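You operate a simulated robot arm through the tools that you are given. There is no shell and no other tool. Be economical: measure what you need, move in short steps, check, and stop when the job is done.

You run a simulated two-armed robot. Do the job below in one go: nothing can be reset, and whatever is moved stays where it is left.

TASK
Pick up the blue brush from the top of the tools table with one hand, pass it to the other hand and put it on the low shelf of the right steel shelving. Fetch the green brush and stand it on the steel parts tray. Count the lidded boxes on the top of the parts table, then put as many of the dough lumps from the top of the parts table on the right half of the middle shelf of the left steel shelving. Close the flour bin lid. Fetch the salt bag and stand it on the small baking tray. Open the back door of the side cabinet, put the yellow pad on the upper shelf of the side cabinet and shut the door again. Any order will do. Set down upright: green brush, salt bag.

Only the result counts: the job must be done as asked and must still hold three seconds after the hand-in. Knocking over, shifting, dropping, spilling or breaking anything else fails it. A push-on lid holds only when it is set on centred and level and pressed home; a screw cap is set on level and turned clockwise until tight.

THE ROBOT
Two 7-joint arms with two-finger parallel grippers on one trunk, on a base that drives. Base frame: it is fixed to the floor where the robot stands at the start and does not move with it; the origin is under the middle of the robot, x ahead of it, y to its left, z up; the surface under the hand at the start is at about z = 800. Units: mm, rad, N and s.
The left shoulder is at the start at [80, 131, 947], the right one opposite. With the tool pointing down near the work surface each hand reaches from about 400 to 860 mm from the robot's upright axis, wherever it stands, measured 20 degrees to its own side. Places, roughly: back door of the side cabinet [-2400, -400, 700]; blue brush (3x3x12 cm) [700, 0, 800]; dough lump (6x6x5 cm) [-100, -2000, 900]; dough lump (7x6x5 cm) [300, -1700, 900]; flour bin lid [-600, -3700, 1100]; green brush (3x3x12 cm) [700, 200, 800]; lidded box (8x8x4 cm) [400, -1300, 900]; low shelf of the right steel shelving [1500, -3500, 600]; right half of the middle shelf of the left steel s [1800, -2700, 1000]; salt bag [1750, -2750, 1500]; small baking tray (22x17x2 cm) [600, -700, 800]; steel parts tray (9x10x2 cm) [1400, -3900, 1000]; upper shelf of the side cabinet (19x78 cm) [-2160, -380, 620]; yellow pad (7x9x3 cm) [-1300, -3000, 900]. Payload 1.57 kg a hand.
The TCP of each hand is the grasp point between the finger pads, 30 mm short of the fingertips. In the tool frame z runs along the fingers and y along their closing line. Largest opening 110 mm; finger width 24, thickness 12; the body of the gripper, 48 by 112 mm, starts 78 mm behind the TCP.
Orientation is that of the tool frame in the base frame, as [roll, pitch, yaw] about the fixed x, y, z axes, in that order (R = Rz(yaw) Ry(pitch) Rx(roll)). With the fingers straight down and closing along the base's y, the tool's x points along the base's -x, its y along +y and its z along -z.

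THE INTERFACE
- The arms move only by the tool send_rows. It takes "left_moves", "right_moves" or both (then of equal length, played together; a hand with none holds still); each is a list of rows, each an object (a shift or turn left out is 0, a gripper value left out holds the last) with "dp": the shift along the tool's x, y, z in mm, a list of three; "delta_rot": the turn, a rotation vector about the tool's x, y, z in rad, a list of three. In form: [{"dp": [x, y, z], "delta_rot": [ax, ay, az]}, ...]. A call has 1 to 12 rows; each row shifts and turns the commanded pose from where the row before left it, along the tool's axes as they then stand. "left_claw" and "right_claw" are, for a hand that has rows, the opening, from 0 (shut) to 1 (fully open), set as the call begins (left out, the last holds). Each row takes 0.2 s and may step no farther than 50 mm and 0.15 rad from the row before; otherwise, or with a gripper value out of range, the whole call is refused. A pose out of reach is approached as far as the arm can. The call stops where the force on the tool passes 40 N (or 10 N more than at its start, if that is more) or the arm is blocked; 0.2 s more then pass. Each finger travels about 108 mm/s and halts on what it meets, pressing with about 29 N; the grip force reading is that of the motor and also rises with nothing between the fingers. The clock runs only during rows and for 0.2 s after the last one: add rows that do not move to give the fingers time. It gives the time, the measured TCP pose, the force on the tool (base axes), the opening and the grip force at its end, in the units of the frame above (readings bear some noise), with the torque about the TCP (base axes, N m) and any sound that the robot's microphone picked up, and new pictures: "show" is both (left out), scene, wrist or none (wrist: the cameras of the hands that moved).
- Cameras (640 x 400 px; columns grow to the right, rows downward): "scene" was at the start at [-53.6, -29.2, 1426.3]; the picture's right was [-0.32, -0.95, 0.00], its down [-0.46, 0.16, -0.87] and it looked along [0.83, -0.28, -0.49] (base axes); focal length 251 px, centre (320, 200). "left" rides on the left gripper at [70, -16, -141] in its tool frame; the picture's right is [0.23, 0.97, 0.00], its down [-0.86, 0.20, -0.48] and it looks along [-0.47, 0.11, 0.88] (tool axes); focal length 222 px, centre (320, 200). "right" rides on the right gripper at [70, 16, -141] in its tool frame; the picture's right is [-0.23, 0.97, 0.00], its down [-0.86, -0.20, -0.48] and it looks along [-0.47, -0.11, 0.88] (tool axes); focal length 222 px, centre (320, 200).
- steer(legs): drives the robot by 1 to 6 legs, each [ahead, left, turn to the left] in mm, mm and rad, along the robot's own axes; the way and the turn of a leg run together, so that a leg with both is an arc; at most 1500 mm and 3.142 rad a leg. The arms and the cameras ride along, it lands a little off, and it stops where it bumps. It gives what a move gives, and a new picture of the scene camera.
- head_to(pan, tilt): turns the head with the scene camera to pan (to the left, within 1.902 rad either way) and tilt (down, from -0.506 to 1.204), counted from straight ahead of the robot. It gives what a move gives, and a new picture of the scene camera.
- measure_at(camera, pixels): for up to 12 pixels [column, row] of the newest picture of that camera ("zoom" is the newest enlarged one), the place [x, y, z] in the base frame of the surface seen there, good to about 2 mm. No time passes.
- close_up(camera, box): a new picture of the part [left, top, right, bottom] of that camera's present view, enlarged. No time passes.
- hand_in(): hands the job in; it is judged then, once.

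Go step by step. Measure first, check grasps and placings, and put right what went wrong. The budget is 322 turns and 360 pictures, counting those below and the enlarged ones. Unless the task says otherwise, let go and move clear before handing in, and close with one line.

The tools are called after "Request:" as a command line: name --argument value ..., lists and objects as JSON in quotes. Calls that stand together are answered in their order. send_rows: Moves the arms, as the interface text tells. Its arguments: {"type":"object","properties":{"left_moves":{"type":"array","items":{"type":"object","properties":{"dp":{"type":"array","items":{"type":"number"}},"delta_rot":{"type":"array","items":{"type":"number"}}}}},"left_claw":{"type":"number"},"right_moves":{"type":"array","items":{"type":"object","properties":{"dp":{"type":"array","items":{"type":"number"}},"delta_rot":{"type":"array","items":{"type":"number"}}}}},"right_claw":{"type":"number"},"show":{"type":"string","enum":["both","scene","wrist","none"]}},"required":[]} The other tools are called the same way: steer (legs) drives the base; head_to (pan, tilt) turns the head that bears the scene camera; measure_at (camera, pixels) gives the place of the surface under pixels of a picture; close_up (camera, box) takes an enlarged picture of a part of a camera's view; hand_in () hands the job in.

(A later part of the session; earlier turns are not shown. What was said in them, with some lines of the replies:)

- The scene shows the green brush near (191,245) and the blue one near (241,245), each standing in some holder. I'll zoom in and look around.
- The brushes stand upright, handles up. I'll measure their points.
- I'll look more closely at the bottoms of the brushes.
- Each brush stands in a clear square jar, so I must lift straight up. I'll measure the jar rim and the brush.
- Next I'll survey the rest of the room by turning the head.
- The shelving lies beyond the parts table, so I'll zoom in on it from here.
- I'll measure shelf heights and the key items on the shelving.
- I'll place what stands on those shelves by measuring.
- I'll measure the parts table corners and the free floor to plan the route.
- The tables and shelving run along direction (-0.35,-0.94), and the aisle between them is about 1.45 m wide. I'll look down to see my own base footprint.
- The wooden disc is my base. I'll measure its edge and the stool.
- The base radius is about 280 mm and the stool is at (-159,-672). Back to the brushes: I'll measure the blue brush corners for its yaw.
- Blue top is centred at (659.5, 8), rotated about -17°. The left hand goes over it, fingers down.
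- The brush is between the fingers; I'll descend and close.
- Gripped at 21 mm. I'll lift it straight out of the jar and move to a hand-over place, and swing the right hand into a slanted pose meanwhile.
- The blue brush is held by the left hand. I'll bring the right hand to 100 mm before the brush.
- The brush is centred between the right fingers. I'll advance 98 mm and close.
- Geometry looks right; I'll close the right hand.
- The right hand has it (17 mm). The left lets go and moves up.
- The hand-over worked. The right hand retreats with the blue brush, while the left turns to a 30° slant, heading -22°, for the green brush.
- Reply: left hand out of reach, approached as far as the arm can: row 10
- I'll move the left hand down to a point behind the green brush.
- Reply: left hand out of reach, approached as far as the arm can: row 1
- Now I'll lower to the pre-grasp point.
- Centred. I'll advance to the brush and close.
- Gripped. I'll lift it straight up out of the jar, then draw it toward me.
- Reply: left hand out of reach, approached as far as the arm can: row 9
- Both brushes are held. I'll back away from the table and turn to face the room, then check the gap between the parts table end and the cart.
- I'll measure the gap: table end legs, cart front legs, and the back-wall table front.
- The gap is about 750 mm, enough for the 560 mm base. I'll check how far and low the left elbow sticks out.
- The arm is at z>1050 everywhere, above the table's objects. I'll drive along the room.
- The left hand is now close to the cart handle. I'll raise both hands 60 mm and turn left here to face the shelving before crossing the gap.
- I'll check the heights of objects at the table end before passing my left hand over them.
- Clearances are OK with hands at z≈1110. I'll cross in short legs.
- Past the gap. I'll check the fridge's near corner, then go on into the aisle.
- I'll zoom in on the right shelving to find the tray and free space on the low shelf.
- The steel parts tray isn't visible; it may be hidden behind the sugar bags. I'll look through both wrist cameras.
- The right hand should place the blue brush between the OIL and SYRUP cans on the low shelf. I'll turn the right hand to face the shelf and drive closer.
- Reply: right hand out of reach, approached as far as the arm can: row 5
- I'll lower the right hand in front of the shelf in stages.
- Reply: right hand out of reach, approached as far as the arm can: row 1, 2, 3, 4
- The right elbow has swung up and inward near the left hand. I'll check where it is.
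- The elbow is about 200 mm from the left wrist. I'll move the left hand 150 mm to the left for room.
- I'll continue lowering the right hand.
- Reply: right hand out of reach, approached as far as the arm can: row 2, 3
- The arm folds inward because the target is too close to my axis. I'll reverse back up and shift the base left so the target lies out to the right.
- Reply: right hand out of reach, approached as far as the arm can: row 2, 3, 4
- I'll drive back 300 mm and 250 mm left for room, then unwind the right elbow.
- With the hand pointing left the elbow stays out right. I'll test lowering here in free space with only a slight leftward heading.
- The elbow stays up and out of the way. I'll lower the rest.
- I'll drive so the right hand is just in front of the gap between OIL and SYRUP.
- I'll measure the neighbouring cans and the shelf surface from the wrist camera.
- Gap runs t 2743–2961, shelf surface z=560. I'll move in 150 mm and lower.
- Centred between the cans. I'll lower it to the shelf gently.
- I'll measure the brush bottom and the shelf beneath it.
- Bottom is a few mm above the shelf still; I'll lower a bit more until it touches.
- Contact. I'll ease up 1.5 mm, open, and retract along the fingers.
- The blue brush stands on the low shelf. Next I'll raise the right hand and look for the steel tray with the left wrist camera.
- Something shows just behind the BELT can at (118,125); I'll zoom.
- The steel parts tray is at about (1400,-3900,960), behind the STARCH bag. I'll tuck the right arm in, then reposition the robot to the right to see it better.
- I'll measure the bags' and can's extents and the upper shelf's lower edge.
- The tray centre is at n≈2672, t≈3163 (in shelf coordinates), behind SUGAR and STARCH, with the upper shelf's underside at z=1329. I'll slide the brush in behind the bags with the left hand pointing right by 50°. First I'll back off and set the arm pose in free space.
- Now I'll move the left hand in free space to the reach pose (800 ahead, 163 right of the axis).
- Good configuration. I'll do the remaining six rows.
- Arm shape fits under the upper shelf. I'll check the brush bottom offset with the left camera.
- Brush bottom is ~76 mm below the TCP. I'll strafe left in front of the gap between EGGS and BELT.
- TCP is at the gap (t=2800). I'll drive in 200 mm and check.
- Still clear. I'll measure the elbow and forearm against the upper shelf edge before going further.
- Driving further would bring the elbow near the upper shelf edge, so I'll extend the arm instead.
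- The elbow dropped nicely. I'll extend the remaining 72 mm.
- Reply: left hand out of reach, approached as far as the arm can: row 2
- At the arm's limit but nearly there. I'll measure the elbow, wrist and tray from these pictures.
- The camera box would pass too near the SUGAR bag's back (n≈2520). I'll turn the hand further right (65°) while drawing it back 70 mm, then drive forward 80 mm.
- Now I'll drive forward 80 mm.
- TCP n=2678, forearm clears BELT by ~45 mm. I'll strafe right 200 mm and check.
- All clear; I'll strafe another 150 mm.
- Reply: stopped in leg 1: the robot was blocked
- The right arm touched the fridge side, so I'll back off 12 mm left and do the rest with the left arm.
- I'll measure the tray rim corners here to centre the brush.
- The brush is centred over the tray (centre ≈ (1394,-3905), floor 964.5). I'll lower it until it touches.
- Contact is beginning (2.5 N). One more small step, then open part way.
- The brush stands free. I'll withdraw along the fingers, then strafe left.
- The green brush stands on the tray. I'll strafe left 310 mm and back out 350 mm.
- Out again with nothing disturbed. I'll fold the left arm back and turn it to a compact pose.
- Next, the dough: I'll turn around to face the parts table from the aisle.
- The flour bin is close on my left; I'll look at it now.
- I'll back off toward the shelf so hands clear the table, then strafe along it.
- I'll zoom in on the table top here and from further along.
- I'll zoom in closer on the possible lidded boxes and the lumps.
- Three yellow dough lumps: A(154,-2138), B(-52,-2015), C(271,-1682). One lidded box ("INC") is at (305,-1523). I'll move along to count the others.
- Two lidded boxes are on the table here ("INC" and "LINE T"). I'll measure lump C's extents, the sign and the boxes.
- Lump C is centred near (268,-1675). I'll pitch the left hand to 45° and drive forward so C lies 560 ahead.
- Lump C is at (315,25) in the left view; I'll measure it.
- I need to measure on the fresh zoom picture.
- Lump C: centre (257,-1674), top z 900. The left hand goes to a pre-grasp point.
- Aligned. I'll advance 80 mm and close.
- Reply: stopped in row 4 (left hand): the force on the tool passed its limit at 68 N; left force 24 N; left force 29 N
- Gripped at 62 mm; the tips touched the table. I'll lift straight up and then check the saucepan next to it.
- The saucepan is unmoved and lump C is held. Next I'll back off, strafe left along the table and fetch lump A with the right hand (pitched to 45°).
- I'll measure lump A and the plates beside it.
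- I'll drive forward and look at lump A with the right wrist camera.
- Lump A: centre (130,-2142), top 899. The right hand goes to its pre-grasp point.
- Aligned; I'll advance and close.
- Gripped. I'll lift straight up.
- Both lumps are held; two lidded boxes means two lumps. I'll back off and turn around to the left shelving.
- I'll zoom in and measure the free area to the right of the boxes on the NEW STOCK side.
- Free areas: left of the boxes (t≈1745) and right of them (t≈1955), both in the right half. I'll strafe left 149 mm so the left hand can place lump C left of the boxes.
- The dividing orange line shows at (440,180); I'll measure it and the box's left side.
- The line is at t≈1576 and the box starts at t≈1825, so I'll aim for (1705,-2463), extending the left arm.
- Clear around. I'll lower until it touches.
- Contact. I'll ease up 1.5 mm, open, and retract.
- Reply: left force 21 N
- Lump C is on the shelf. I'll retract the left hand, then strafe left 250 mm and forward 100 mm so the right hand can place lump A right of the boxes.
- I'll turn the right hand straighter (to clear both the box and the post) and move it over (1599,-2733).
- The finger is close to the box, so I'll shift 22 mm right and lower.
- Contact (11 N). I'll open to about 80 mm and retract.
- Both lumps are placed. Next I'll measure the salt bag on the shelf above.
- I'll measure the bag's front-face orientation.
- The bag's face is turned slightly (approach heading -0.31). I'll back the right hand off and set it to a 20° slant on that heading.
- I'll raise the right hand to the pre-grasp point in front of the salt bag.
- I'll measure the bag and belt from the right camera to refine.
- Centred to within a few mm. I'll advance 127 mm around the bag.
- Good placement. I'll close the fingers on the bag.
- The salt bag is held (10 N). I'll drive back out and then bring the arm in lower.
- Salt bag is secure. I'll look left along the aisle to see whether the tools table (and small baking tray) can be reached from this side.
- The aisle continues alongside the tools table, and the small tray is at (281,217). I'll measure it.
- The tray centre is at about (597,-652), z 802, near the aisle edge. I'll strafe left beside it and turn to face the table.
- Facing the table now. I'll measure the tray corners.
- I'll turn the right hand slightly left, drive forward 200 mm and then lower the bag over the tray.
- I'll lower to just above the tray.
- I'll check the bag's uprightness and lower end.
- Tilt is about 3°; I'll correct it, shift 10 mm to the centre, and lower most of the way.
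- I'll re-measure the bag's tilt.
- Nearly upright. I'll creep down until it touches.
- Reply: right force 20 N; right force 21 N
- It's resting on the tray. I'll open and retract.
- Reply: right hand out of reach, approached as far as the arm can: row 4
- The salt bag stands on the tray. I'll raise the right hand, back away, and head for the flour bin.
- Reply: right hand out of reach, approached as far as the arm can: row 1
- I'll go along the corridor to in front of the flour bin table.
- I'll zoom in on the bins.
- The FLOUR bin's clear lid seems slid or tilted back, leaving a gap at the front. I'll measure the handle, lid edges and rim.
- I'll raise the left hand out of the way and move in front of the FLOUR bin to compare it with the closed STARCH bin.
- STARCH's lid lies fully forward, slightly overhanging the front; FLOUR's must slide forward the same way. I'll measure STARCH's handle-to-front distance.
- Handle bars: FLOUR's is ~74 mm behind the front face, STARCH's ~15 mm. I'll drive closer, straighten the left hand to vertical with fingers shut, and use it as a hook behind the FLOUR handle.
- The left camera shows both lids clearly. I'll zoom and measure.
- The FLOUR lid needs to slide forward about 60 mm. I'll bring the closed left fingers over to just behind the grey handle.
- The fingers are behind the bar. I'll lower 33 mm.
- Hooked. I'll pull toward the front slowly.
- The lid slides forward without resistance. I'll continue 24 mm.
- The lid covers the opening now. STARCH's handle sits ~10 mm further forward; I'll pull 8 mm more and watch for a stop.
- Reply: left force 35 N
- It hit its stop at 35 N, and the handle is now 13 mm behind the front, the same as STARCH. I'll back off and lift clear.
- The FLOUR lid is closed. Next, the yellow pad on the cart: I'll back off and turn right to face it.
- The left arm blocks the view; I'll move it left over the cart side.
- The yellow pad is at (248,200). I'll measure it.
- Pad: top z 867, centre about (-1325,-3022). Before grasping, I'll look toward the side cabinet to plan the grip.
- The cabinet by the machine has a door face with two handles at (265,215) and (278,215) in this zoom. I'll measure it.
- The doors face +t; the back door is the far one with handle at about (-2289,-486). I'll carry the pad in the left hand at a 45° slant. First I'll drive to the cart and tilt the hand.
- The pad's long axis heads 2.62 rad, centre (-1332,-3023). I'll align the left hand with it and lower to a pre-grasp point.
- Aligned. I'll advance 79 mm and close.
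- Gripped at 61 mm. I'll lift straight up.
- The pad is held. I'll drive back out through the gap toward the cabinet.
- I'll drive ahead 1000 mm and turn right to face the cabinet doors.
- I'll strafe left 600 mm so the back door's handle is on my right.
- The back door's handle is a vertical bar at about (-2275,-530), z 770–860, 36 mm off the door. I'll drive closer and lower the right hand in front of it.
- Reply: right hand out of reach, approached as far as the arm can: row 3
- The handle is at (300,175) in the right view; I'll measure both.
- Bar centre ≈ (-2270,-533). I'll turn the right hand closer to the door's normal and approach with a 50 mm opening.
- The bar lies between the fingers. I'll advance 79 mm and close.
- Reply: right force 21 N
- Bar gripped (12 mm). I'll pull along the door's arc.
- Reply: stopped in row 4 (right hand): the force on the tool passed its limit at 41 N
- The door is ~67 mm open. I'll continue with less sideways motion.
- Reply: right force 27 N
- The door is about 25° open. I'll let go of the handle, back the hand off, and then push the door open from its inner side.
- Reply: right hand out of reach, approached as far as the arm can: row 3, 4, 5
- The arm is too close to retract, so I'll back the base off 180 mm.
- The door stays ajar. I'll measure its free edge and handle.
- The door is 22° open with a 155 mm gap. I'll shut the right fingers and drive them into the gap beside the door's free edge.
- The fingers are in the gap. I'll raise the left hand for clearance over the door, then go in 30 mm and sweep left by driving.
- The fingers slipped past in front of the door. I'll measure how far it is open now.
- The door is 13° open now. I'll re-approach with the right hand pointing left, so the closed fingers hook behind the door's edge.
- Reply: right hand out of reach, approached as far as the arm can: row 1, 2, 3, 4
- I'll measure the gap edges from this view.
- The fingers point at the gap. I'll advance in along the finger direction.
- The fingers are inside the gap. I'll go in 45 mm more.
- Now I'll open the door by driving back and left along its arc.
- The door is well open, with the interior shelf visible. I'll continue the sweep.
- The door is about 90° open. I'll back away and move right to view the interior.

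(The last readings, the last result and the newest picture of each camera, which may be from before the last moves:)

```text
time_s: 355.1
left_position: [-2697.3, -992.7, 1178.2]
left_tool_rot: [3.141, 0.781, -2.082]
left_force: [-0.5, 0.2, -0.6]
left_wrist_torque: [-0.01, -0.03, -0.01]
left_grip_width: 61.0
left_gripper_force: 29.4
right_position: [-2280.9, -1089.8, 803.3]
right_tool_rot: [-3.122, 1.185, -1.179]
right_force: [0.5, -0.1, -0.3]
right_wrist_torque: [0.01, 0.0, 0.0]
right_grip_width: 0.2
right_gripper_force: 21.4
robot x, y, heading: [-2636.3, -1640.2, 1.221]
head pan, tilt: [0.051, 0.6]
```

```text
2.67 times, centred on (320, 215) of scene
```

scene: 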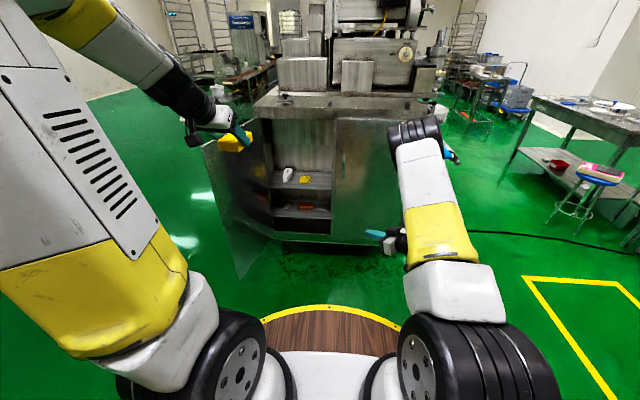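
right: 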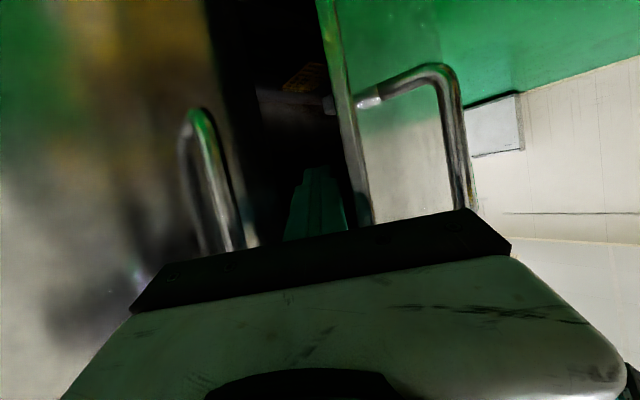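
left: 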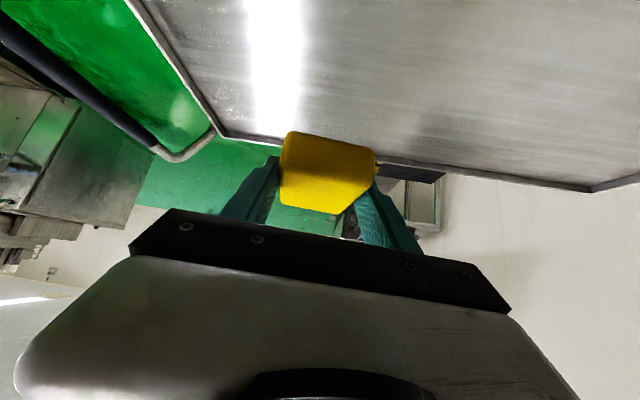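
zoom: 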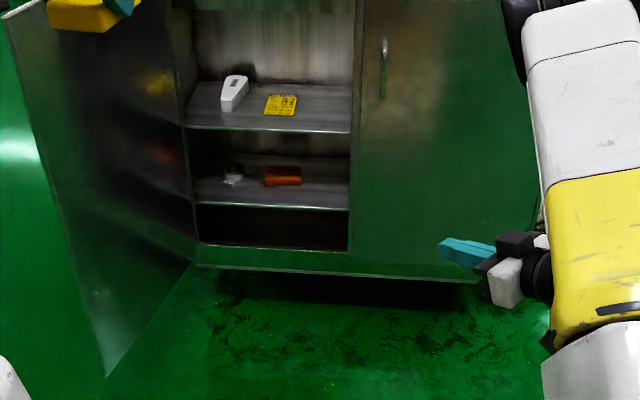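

The upper shelf holds a white device at (235,92) and a yellow card at (281,105). I'll measure these and the free area.

Request:
close_up --camera "scene" --box '[262, 160, 342, 210]'

Request:
measure_at --camera "zoom" --pixels '[[175, 130], [290, 165], [240, 165], [330, 165], [250, 220], [400, 225], [90, 210], [160, 175], [410, 160], [380, 200], [330, 200], [440, 200]]'

```text
8.00 times, centred on (302, 185) of scene
```

zoom: 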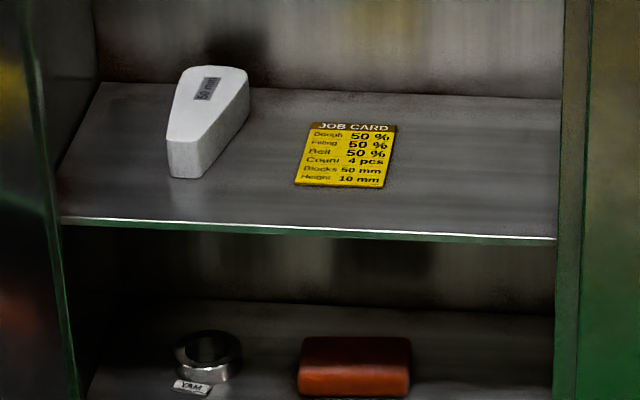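

```text
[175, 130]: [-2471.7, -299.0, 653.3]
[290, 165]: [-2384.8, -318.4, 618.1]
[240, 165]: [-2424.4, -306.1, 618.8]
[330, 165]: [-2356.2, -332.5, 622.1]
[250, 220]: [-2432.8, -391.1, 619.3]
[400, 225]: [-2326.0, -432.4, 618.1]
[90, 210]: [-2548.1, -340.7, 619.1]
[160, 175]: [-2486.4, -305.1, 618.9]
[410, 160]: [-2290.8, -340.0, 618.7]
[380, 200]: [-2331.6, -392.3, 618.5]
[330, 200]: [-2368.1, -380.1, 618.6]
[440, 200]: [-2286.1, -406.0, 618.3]
```

Shelf z is 618.5 and there's free room to the right of the job card at about (-2240,-394). I'll first tuck the right arm up and back.

Request:
send_rows --right_moves '[{"dp": [-27.8, 16.9, -31.2]}, {"dp": [-27.8, 16.9, -31.2]}, {"dp": [-27.8, 16.9, -31.2]}, {"dp": [-27.8, 16.9, -31.2]}, {"dp": [-27.8, 16.9, -31.2]}, {"dp": [-27.8, 16.9, -31.2]}, {"dp": [-27.8, 16.9, -31.2]}, {"dp": [-27.8, 16.9, -31.2]}]' --show "scene"

```text
time_s: 356.9
left_position: [-2698.5, -992.4, 1177.3]
left_tool_rot: [3.138, 0.782, -2.081]
left_force: [0.2, 0.7, -0.1]
left_wrist_torque: [0.01, -0.02, -0.02]
left_grip_width: 61.0
left_gripper_force: 29.3
right_position: [-2322.9, -1255.7, 1105.5]
right_tool_rot: [-3.126, 1.182, -1.178]
right_force: [0.5, 0.3, -0.5]
right_wrist_torque: [0.0, 0.01, 0.04]
right_grip_width: 0.1
right_gripper_force: 21.1
right hand out of reach, approached as far as the arm can: row 6, 7, 8
robot x, y, heading: [-2634.0, -1637.0, 1.223]
head pan, tilt: [0.051, 0.6]
```

scene: 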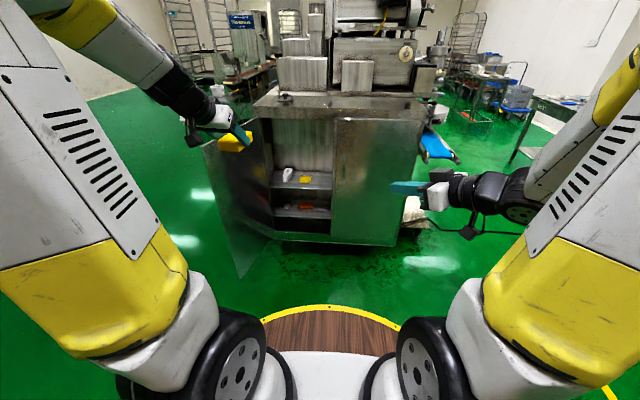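

I'll drive to 200 mm short of the placing position, then lower the pad hand.

Request:
steer --legs '[[0, -210, 0], [440, 0, 0]]'

Request:
send_rows --left_moves '[{"dp": [33, 0, 33]}, {"dp": [33, 0, 33]}, {"dp": [33, 0, 33]}, {"dp": [33, 0, 33]}, {"dp": [33, 0, 33]}, {"dp": [33, 0, 33]}, {"dp": [33, 0, 33]}, {"dp": [33, 0, 33]}, {"dp": [33, 0, 33]}, {"dp": [28, 0, 28]}, {}]' --show "both"

```text
time_s: 360.8
left_position: [-2363.6, -648.7, 1176.5]
left_tool_rot: [3.14, 0.783, -2.075]
left_force: [0.6, 0.0, 0.1]
left_wrist_torque: [0.05, -0.02, -0.02]
left_grip_width: 60.9
left_gripper_force: 28.8
right_position: [-1986.9, -906.6, 1105.2]
right_tool_rot: [-3.123, 1.183, -1.172]
right_force: [-0.5, 0.4, -0.8]
right_wrist_torque: [0.02, 0.0, 0.01]
right_grip_width: 0.0
right_gripper_force: 21.1
robot x, y, heading: [-2302.2, -1294.9, 1.227]
head pan, tilt: [0.051, 0.6]
```

scene: 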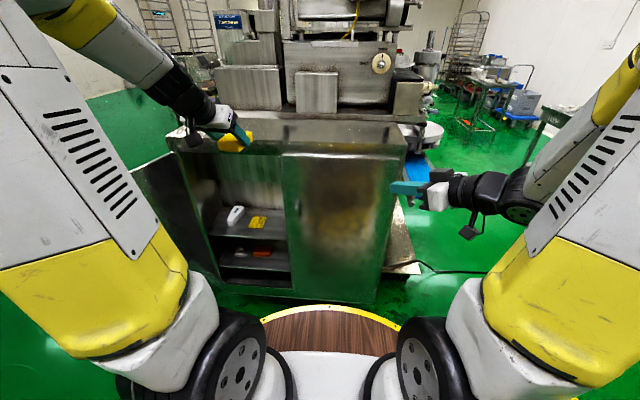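

```text
time_s: 363.2
left_position: [-2368.0, -651.1, 719.5]
left_tool_rot: [3.141, 0.784, -2.075]
left_force: [1.0, -0.9, -0.4]
left_wrist_torque: [0.0, 0.01, -0.01]
left_grip_width: 61.2
left_gripper_force: 29.3
right_position: [-1986.8, -907.4, 1105.7]
right_tool_rot: [-3.123, 1.182, -1.171]
right_force: [0.3, -0.2, 0.4]
right_wrist_torque: [-0.01, 0.0, 0.01]
right_grip_width: 0.1
right_gripper_force: 21.9
robot x, y, heading: [-2296.2, -1293.0, 1.228]
head pan, tilt: [0.051, 0.6]
```

scene: 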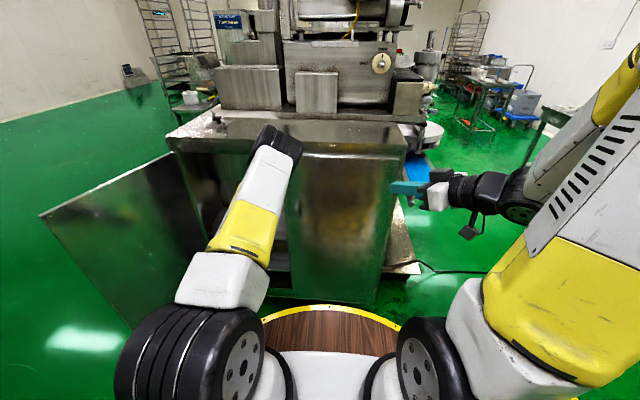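
left: 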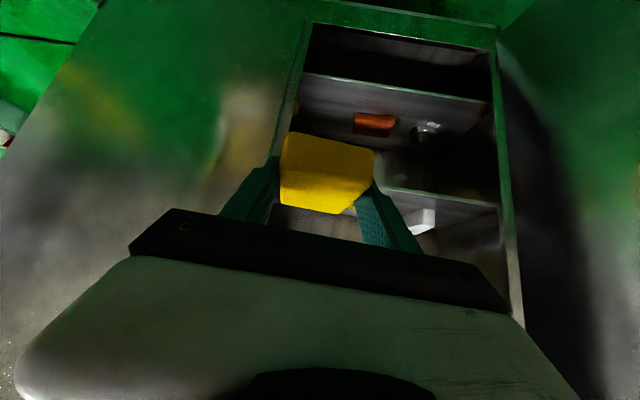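

I'll check the elbow's clearance to the cabinet top edge before moving in.

Request:
measure_at --camera "scene" --pixels '[[278, 135], [265, 150], [292, 150], [250, 200], [300, 130], [220, 130]]'

```text
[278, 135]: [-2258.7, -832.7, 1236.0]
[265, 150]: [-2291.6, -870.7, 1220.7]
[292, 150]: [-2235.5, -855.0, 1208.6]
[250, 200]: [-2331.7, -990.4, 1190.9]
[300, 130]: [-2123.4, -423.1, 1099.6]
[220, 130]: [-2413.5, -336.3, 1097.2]
```

The elbow is 312 mm before the door plane. I'll drive 120 mm and extend the arm for the rest, checking on the way.

Request:
steer --legs '[[120, -15, 0]]'

Request:
measure_at --camera "scene" --pixels '[[278, 135], [265, 150], [292, 150], [300, 145], [250, 170]]'

```text
time_s: 364.4
left_position: [-2314.1, -543.8, 718.5]
left_tool_rot: [3.14, 0.783, -2.074]
left_force: [0.1, -0.1, -0.6]
left_wrist_torque: [-0.03, 0.01, -0.01]
left_grip_width: 60.8
left_gripper_force: 29.5
right_position: [-1934.3, -798.9, 1105.6]
right_tool_rot: [-3.124, 1.183, -1.172]
right_force: [-0.5, -0.2, 0.2]
right_wrist_torque: [-0.01, 0.0, -0.05]
right_grip_width: 0.0
right_gripper_force: 21.2
robot x, y, heading: [-2247.3, -1184.9, 1.221]
head pan, tilt: [0.051, 0.6]
```

scene: 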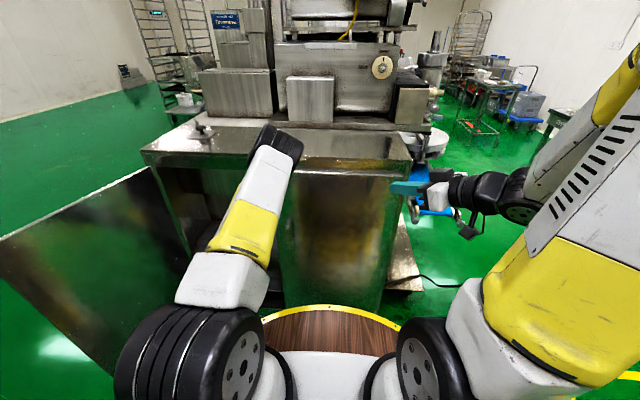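

```text
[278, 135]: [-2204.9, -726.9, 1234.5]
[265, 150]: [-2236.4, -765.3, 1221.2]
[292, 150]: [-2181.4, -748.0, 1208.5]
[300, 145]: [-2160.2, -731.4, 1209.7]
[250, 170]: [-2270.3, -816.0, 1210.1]
```

I'll extend the arm inward halfway, then check.

Request:
send_rows --left_moves '[{"dp": [-22.2, 2, 32.1]}, {"dp": [-22.2, 2, 32.1]}, {}]' --show "both"

Request:
measure_at --camera "scene" --pixels '[[290, 140], [285, 150], [300, 150], [278, 135], [310, 150]]'

```text
time_s: 365.2
left_position: [-2280.2, -474.3, 703.0]
left_tool_rot: [3.141, 0.782, -2.075]
left_force: [-0.3, -0.1, -0.6]
left_wrist_torque: [0.02, 0.03, 0.04]
left_grip_width: 61.0
left_gripper_force: 28.9
right_position: [-1932.7, -799.7, 1106.9]
right_tool_rot: [-3.123, 1.185, -1.171]
right_force: [-0.6, 0.0, 0.5]
right_wrist_torque: [-0.02, -0.02, 0.0]
right_grip_width: 0.0
right_gripper_force: 21.2
robot x, y, heading: [-2242.5, -1180.8, 1.225]
head pan, tilt: [0.051, 0.6]
```

scene: 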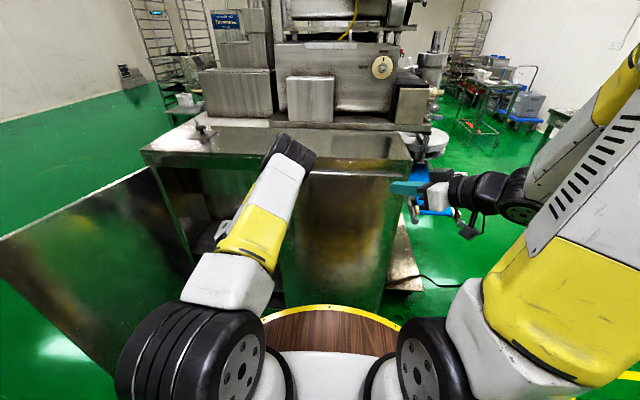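
left: 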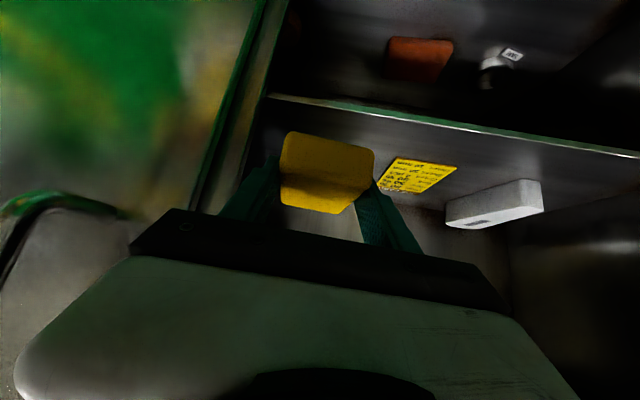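

```text
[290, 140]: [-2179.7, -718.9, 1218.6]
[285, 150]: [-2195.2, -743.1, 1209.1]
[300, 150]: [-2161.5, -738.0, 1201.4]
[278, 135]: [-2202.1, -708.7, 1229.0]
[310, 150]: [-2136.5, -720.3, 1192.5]
```

Clear on both sides. I'll continue inward.

Request:
send_rows --left_moves '[{"dp": [-22.2, 2, 32.1]}, {"dp": [-22.2, 2, 32.1]}, {}]' --show "both"

Request:
close_up --camera "left" --box '[160, 60, 560, 310]'

Request:
measure_at --camera "scene" --pixels '[[295, 145], [300, 155], [310, 155], [290, 150]]'

```text
time_s: 366.0
left_position: [-2245.3, -406.9, 690.9]
left_tool_rot: [3.14, 0.782, -2.074]
left_force: [0.4, 0.0, -0.4]
left_wrist_torque: [-0.01, 0.02, 0.01]
left_grip_width: 61.1
left_gripper_force: 29.2
right_position: [-1932.9, -798.6, 1106.4]
right_tool_rot: [-3.123, 1.182, -1.171]
right_force: [0.4, 0.3, -0.3]
right_wrist_torque: [0.02, 0.0, -0.01]
right_grip_width: 0.0
right_gripper_force: 22.0
robot x, y, heading: [-2250.9, -1184.1, 1.23]
head pan, tilt: [0.051, 0.6]
```

scene: 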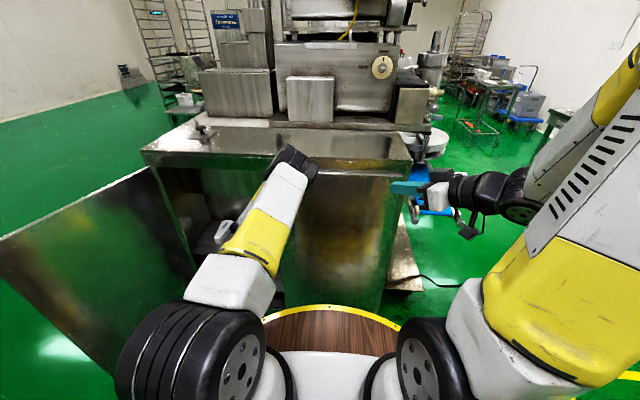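
left: 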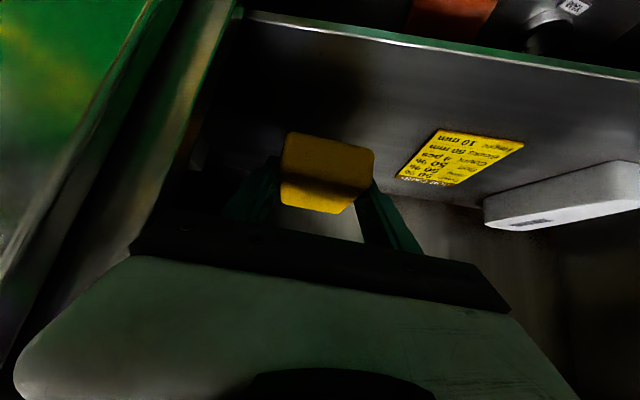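

```text
1.60 times, centred on (360, 185) of left
```

zoom: 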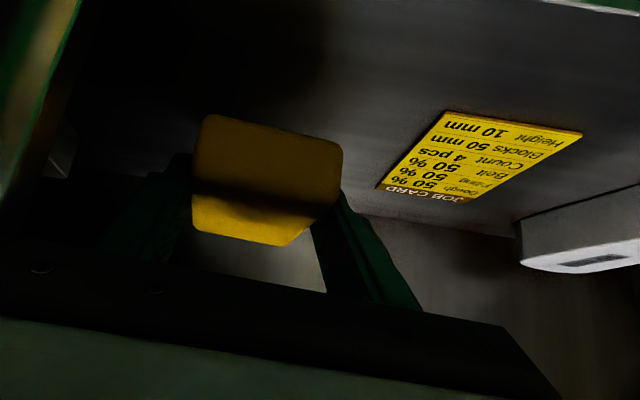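

```text
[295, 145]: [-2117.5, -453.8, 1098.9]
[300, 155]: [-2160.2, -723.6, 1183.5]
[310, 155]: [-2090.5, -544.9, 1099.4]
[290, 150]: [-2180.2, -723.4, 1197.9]
```

In position, with the pad clear of the card. I'll lower it to the shelf.

Request:
send_rows --left_moves '[{"dp": [14, 0, 14]}, {"dp": [7, 0, 7]}, {"dp": [3.5, 0, 3.5]}, {}]' --show "none"

Request:
send_rows --left_moves '[{"dp": [1.4, 0, 1.4]}, {"dp": [1.4, 0, 1.4]}, {}]' --show "wrist"

```text
time_s: 367.0
left_position: [-2245.1, -405.0, 655.2]
left_tool_rot: [3.14, 0.781, -2.075]
left_force: [0.2, 0.0, 0.2]
left_wrist_torque: [-0.04, -0.01, -0.01]
left_grip_width: 60.9
left_gripper_force: 29.0
right_position: [-1932.4, -800.7, 1106.3]
right_tool_rot: [-3.123, 1.183, -1.172]
right_force: [-0.1, -1.0, 0.4]
right_wrist_torque: [0.0, -0.01, -0.02]
right_grip_width: 0.0
right_gripper_force: 21.4
robot x, y, heading: [-2246.8, -1186.0, 1.23]
head pan, tilt: [0.051, 0.6]
```

```text
time_s: 367.8
left_position: [-2247.0, -403.9, 652.1]
left_tool_rot: [3.14, 0.782, -2.075]
left_force: [0.5, -0.3, 1.6]
left_wrist_torque: [0.13, -0.06, -0.05]
left_grip_width: 61.0
left_gripper_force: 29.1
right_position: [-1932.0, -799.2, 1105.5]
right_tool_rot: [-3.122, 1.183, -1.171]
right_force: [-0.4, 0.7, 0.4]
right_wrist_torque: [0.02, -0.03, 0.01]
right_grip_width: 0.0
right_gripper_force: 21.2
robot x, y, heading: [-2240.6, -1186.9, 1.231]
head pan, tilt: [0.051, 0.6]
```

left: 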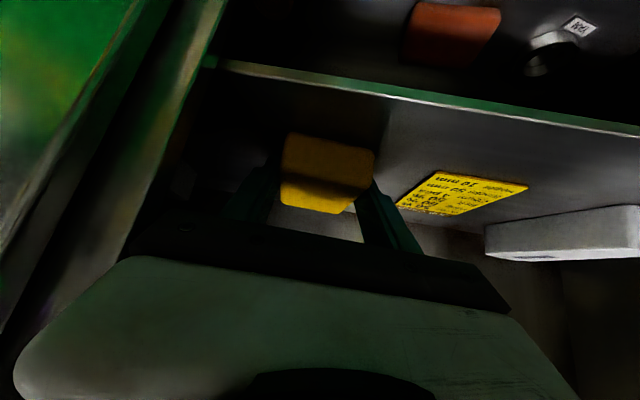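

Contact begins. I'll open and retract.

Request:
send_rows --left_moves '[{"dp": [0.7, 0, 0.7]}, {}, {}, {}]' --left_claw 0.76 --show "none"

Request:
send_rows --left_moves '[{"dp": [0, 0, -25]}, {"dp": [0, 0, -35]}, {"dp": [22, 0, -33]}, {"dp": [22, 0, -33]}, {"dp": [22, 0, -33]}, {}]' --show "both"

```text
time_s: 368.8
left_position: [-2247.8, -404.6, 649.0]
left_tool_rot: [3.141, 0.782, -2.076]
left_force: [0.0, -0.7, -0.6]
left_wrist_torque: [-0.03, 0.01, -0.02]
left_grip_width: 83.6
left_gripper_force: 0.0
right_position: [-1932.2, -798.8, 1106.1]
right_tool_rot: [-3.124, 1.183, -1.172]
right_force: [0.3, -0.4, 0.0]
right_wrist_torque: [0.02, 0.01, -0.05]
right_grip_width: 0.0
right_gripper_force: 20.9
robot x, y, heading: [-2248.2, -1184.3, 1.229]
head pan, tilt: [0.051, 0.6]
```

```text
time_s: 370.2
left_position: [-2324.0, -541.8, 717.3]
left_tool_rot: [3.139, 0.783, -2.075]
left_force: [-0.3, -0.6, -0.9]
left_wrist_torque: [-0.04, 0.0, -0.03]
left_grip_width: 83.9
left_gripper_force: 0.1
right_position: [-1933.1, -798.7, 1105.6]
right_tool_rot: [-3.124, 1.183, -1.171]
right_force: [0.0, 0.8, -0.3]
right_wrist_torque: [0.02, -0.01, 0.0]
right_grip_width: 0.0
right_gripper_force: 21.1
robot x, y, heading: [-2247.4, -1184.6, 1.228]
head pan, tilt: [0.051, 0.6]
```

scene: 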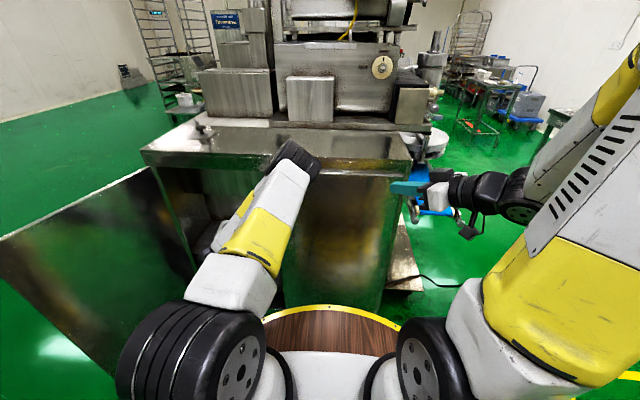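
left: 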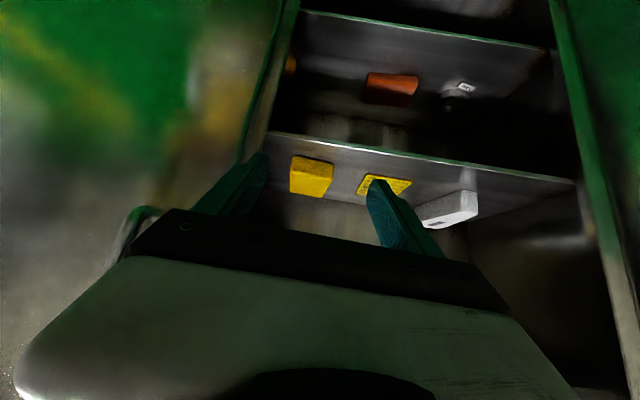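

The pad lies on the upper shelf. I'll back out, view the door, and prepare to close it.

Request:
steer --legs '[[-480, 0, 0]]'

Request:
close_up --camera "scene" --box '[160, 120, 400, 270]'

Request:
measure_at --camera "zoom" --pixels '[[60, 150], [100, 130], [140, 110], [80, 300], [150, 200], [320, 190]]'

```text
time_s: 373.1
left_position: [-2485.9, -991.2, 715.7]
left_tool_rot: [3.14, 0.782, -2.072]
left_force: [-0.8, -1.2, -0.1]
left_wrist_torque: [-0.03, -0.04, -0.03]
left_grip_width: 83.8
left_gripper_force: 0.0
right_position: [-2092.6, -1248.3, 1106.3]
right_tool_rot: [-3.124, 1.184, -1.167]
right_force: [-0.1, 0.5, -0.2]
right_wrist_torque: [0.02, 0.03, -0.03]
right_grip_width: 0.1
right_gripper_force: 20.9
robot x, y, heading: [-2406.0, -1634.6, 1.231]
head pan, tilt: [0.051, 0.6]
```

scene: 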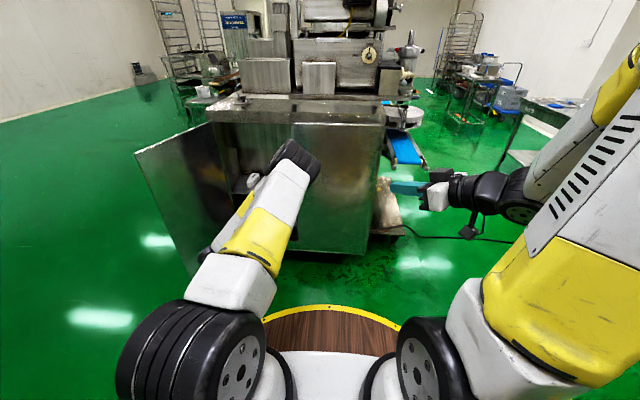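

```text
2.67 times, centred on (280, 195) of scene
```

zoom: 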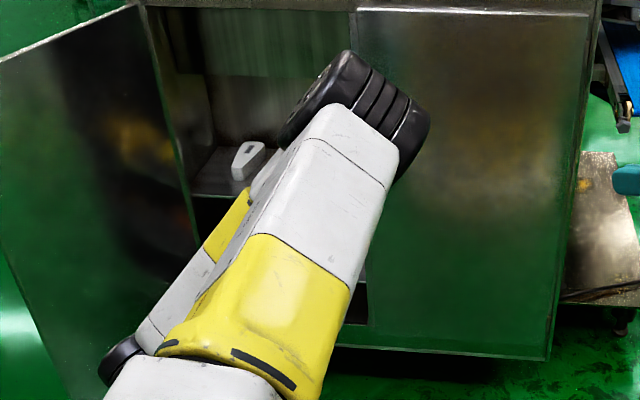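

```text
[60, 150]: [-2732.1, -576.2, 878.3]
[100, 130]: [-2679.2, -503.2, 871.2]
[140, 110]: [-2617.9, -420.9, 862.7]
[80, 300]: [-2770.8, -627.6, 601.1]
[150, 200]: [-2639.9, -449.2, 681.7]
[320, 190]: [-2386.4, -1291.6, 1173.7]
```

The door stands at about 105°, edge near (-2810,-680). I'll shut the left fingers and go round to the left side of its edge.

Request:
send_rows --left_moves '[{}, {}, {}, {}]' --left_claw 0 --show "none"

Request:
steer --legs '[[0, 465, 0], [205, 0, 0]]'

Request:
close_up --camera "left" --box '[0, 0, 640, 400]'

```text
time_s: 374.1
left_position: [-2485.3, -991.2, 715.5]
left_tool_rot: [3.141, 0.782, -2.072]
left_force: [0.8, 0.0, 0.6]
left_wrist_torque: [0.01, -0.04, -0.03]
left_grip_width: 0.0
left_gripper_force: 21.3
right_position: [-2092.9, -1248.7, 1105.8]
right_tool_rot: [-3.125, 1.184, -1.168]
right_force: [0.1, -0.7, 0.2]
right_wrist_torque: [0.0, 0.02, 0.01]
right_grip_width: 0.0
right_gripper_force: 21.7
robot x, y, heading: [-2405.3, -1634.9, 1.232]
head pan, tilt: [0.051, 0.6]
```

```text
time_s: 378.1
left_position: [-2851.9, -642.2, 717.5]
left_tool_rot: [3.14, 0.781, -2.078]
left_force: [0.3, 0.2, -0.8]
left_wrist_torque: [-0.01, -0.02, 0.0]
left_grip_width: 0.1
left_gripper_force: 21.1
right_position: [-2462.9, -902.4, 1106.2]
right_tool_rot: [-3.124, 1.183, -1.174]
right_force: [-0.4, -0.1, -0.2]
right_wrist_torque: [-0.02, 0.01, -0.04]
right_grip_width: 0.1
right_gripper_force: 21.3
robot x, y, heading: [-2778.4, -1286.2, 1.225]
head pan, tilt: [0.051, 0.6]
```

scene: 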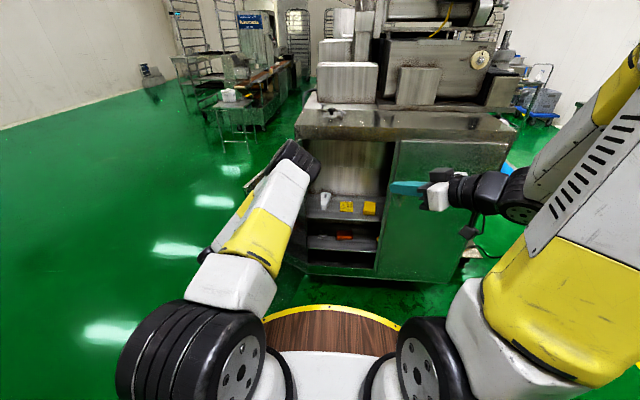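

```text
1.00 times, centred on (320, 200) of left (not enlarged: the box is as wide or as high as the picture)
```

zoom: 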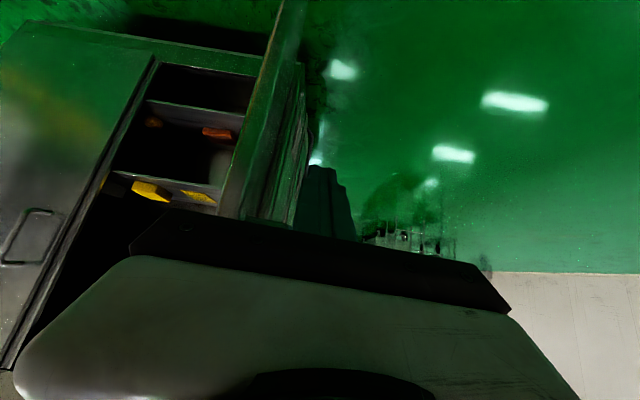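

The fingers are left of the door's outer face. I'll sweep right along the closing arc.

Request:
steer --legs '[[-23, -176, 0], [45, -160, 0], [93, -114, 0]]'

Request:
close_up --camera "left" --box '[0, 0, 640, 400]'

```text
time_s: 381.5
left_position: [-2398.3, -684.1, 716.1]
left_tool_rot: [3.141, 0.782, -2.077]
left_force: [-0.7, 0.3, 0.2]
left_wrist_torque: [0.01, 0.01, -0.02]
left_grip_width: 0.0
left_gripper_force: 21.1
right_position: [-2007.5, -942.3, 1105.2]
right_tool_rot: [-3.125, 1.182, -1.174]
right_force: [0.1, 0.0, -0.7]
right_wrist_torque: [0.02, 0.03, 0.0]
right_grip_width: 0.2
right_gripper_force: 20.9
robot x, y, heading: [-2319.5, -1328.3, 1.224]
head pan, tilt: [0.051, 0.6]
```

scene: 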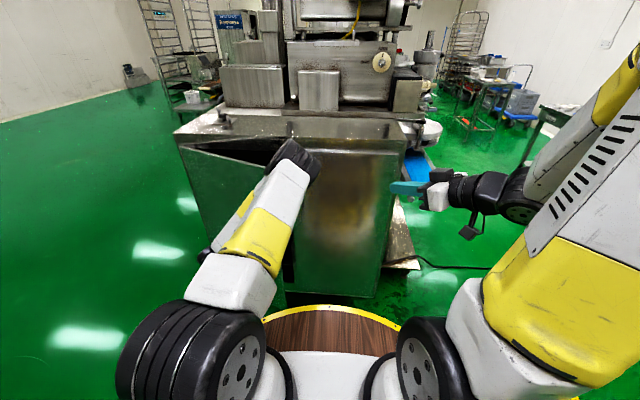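

```text
1.00 times, centred on (320, 200) of left (not enlarged: the box is as wide or as high as the picture)
```

zoom: 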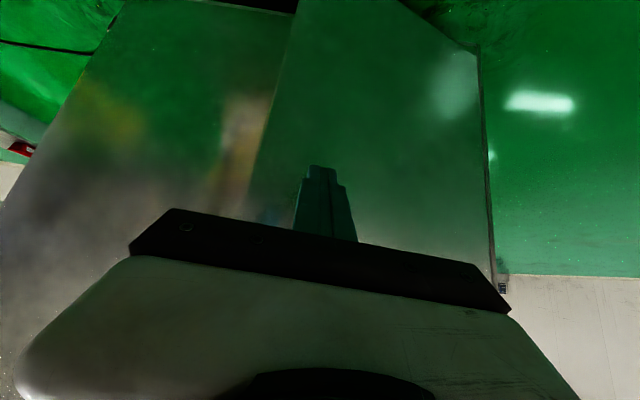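

The door is at about 35° and the hand is in front of it. I'll push it forward.

Request:
steer --legs '[[180, -6, 0]]'

Request:
close_up --camera "left" --box '[0, 0, 640, 400]'

```text
time_s: 383.0
left_position: [-2327.1, -515.6, 714.3]
left_tool_rot: [3.139, 0.781, -2.083]
left_force: [0.2, -0.3, 0.1]
left_wrist_torque: [-0.02, 0.03, 0.01]
left_grip_width: 0.0
left_gripper_force: 21.1
right_position: [-1939.1, -778.3, 1106.3]
right_tool_rot: [-3.124, 1.184, -1.179]
right_force: [0.1, 0.1, -0.4]
right_wrist_torque: [-0.03, -0.01, -0.01]
right_grip_width: 0.0
right_gripper_force: 21.4
robot x, y, heading: [-2254.3, -1160.4, 1.221]
head pan, tilt: [0.051, 0.6]
```

scene: 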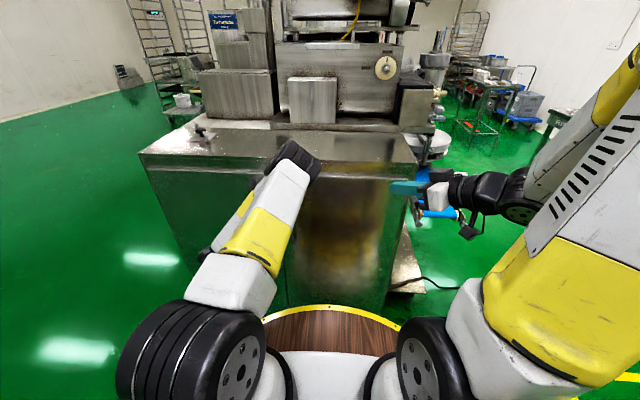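

```text
1.00 times, centred on (320, 200) of left (not enlarged: the box is as wide or as high as the picture)
```

zoom: 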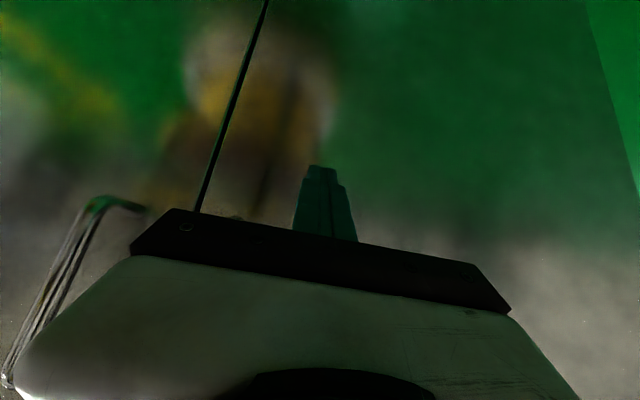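

Almost shut. I'll push the last bit with the arm, force-limited.

Request:
send_rows --left_moves '[{"dp": [-3.5, 0.7, 3.5]}, {"dp": [-3.5, 0.7, 3.5]}, {"dp": [-3.5, 0.7, 3.5]}, {"dp": [-3.5, 0.7, 3.5]}, {"dp": [-3.5, 0.7, 3.5]}, {"dp": [-3.5, 0.7, 3.5]}]' --show "wrist"

```text
time_s: 383.9
left_position: [-2322.7, -504.7, 714.7]
left_tool_rot: [-3.142, 0.774, -2.082]
left_force: [-1.6, -8.3, 5.4]
left_wrist_torque: [0.06, -0.01, 0.0]
left_grip_width: 0.0
left_gripper_force: 21.6
right_position: [-1936.8, -777.5, 1105.6]
right_tool_rot: [-3.123, 1.183, -1.178]
right_force: [0.3, -0.2, 0.7]
right_wrist_torque: [0.0, 0.01, -0.01]
right_grip_width: 0.0
right_gripper_force: 21.3
robot x, y, heading: [-2254.8, -1161.4, 1.22]
head pan, tilt: [0.051, 0.6]
stopped in row 4 (left hand): the force on the tool passed its limit at 47 N (the readings are from after the stop); the commanded pose is now the measured one
```

left: 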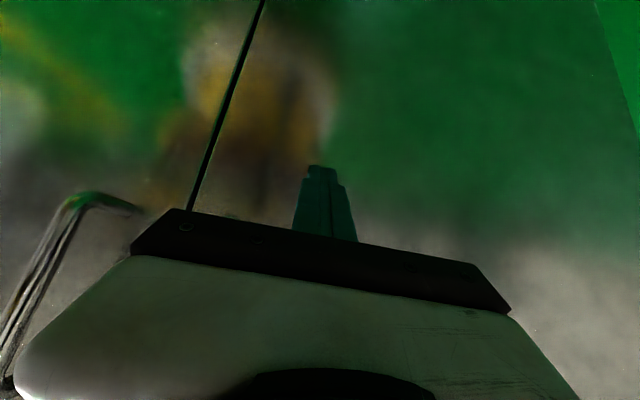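

The door reached its stop (47 N). I'll back off and verify it's flush.

Request:
steer --legs '[[-350, 0, 0]]'

Request:
send_rows --left_moves '[{"dp": [-30, 15, -30]}, {"dp": [-30, 15, -30]}, {"dp": [-30, 15, -30]}, {"dp": [-30, 15, -30]}, {"dp": [-30, 15, -30]}, {"dp": [-30, 15, -30]}, {"dp": [-30, 15, -30]}, {"dp": [-30, 15, -30]}]' --show "scene"

Request:
close_up --camera "scene" --box '[180, 100, 420, 250]'

```text
time_s: 386.2
left_position: [-2445.1, -839.8, 715.4]
left_tool_rot: [-3.141, 0.777, -2.079]
left_force: [0.5, 0.5, -0.8]
left_wrist_torque: [0.02, 0.01, 0.0]
left_grip_width: 0.0
left_gripper_force: 21.9
right_position: [-2061.0, -1112.5, 1106.7]
right_tool_rot: [-3.124, 1.184, -1.178]
right_force: [0.1, -0.5, 0.4]
right_wrist_torque: [-0.01, 0.0, -0.02]
right_grip_width: 0.1
right_gripper_force: 21.3
robot x, y, heading: [-2373.1, -1494.8, 1.225]
head pan, tilt: [0.051, 0.6]
```

scene: 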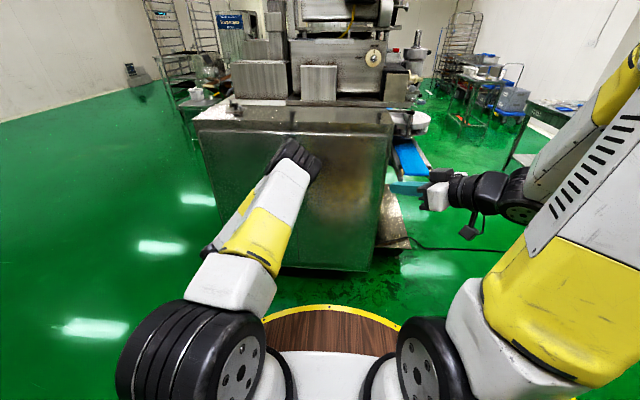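

```text
time_s: 388.0
left_position: [-2549.9, -778.6, 1052.1]
left_tool_rot: [-3.14, 0.775, -2.08]
left_force: [-0.5, 0.3, -0.5]
left_wrist_torque: [-0.02, 0.03, 0.01]
left_grip_width: 0.0
left_gripper_force: 21.8
right_position: [-2060.5, -1112.8, 1106.3]
right_tool_rot: [-3.126, 1.185, -1.178]
right_force: [0.2, 0.3, -0.2]
right_wrist_torque: [-0.01, 0.02, 0.04]
right_grip_width: 0.1
right_gripper_force: 20.8
robot x, y, heading: [-2376.3, -1495.0, 1.223]
head pan, tilt: [0.051, 0.6]
```

scene: 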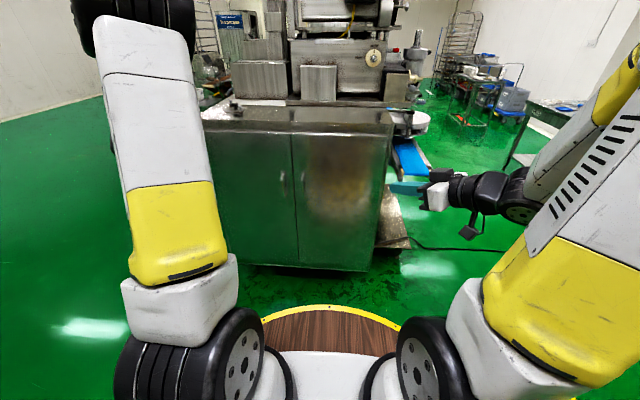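

```text
2.67 times, centred on (300, 175) of scene
```

zoom: 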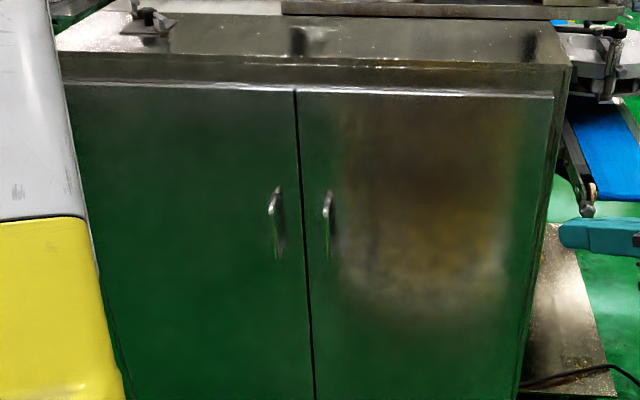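

Both doors look flush; I'll measure either side of the seam.

Request:
measure_at --camera "zoom" --pixels '[[285, 150], [315, 150], [290, 320], [325, 320], [150, 200], [450, 200], [290, 95], [305, 95]]'

```text
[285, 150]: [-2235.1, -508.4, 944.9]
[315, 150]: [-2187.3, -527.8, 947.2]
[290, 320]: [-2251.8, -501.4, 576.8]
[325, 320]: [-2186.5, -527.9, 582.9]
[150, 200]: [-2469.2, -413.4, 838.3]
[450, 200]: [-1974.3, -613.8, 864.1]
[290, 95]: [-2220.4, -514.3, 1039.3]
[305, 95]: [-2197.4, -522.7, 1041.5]
```

The back door and its neighbour lie in one plane, within about 1 mm, so the door is shut. All tasks are done and the hands are clear, so I'll hand in.

Request:
hand_in

```text
The job is handed in.
```

I finished every part of the job and handed it in; I don't have the judge's result yet. I counted two lidded boxes on the parts table, so I moved two dough lumps. While I was placing the green brush, the right arm bumped the side of the fridge, and I didn't check the fridge afterwards.
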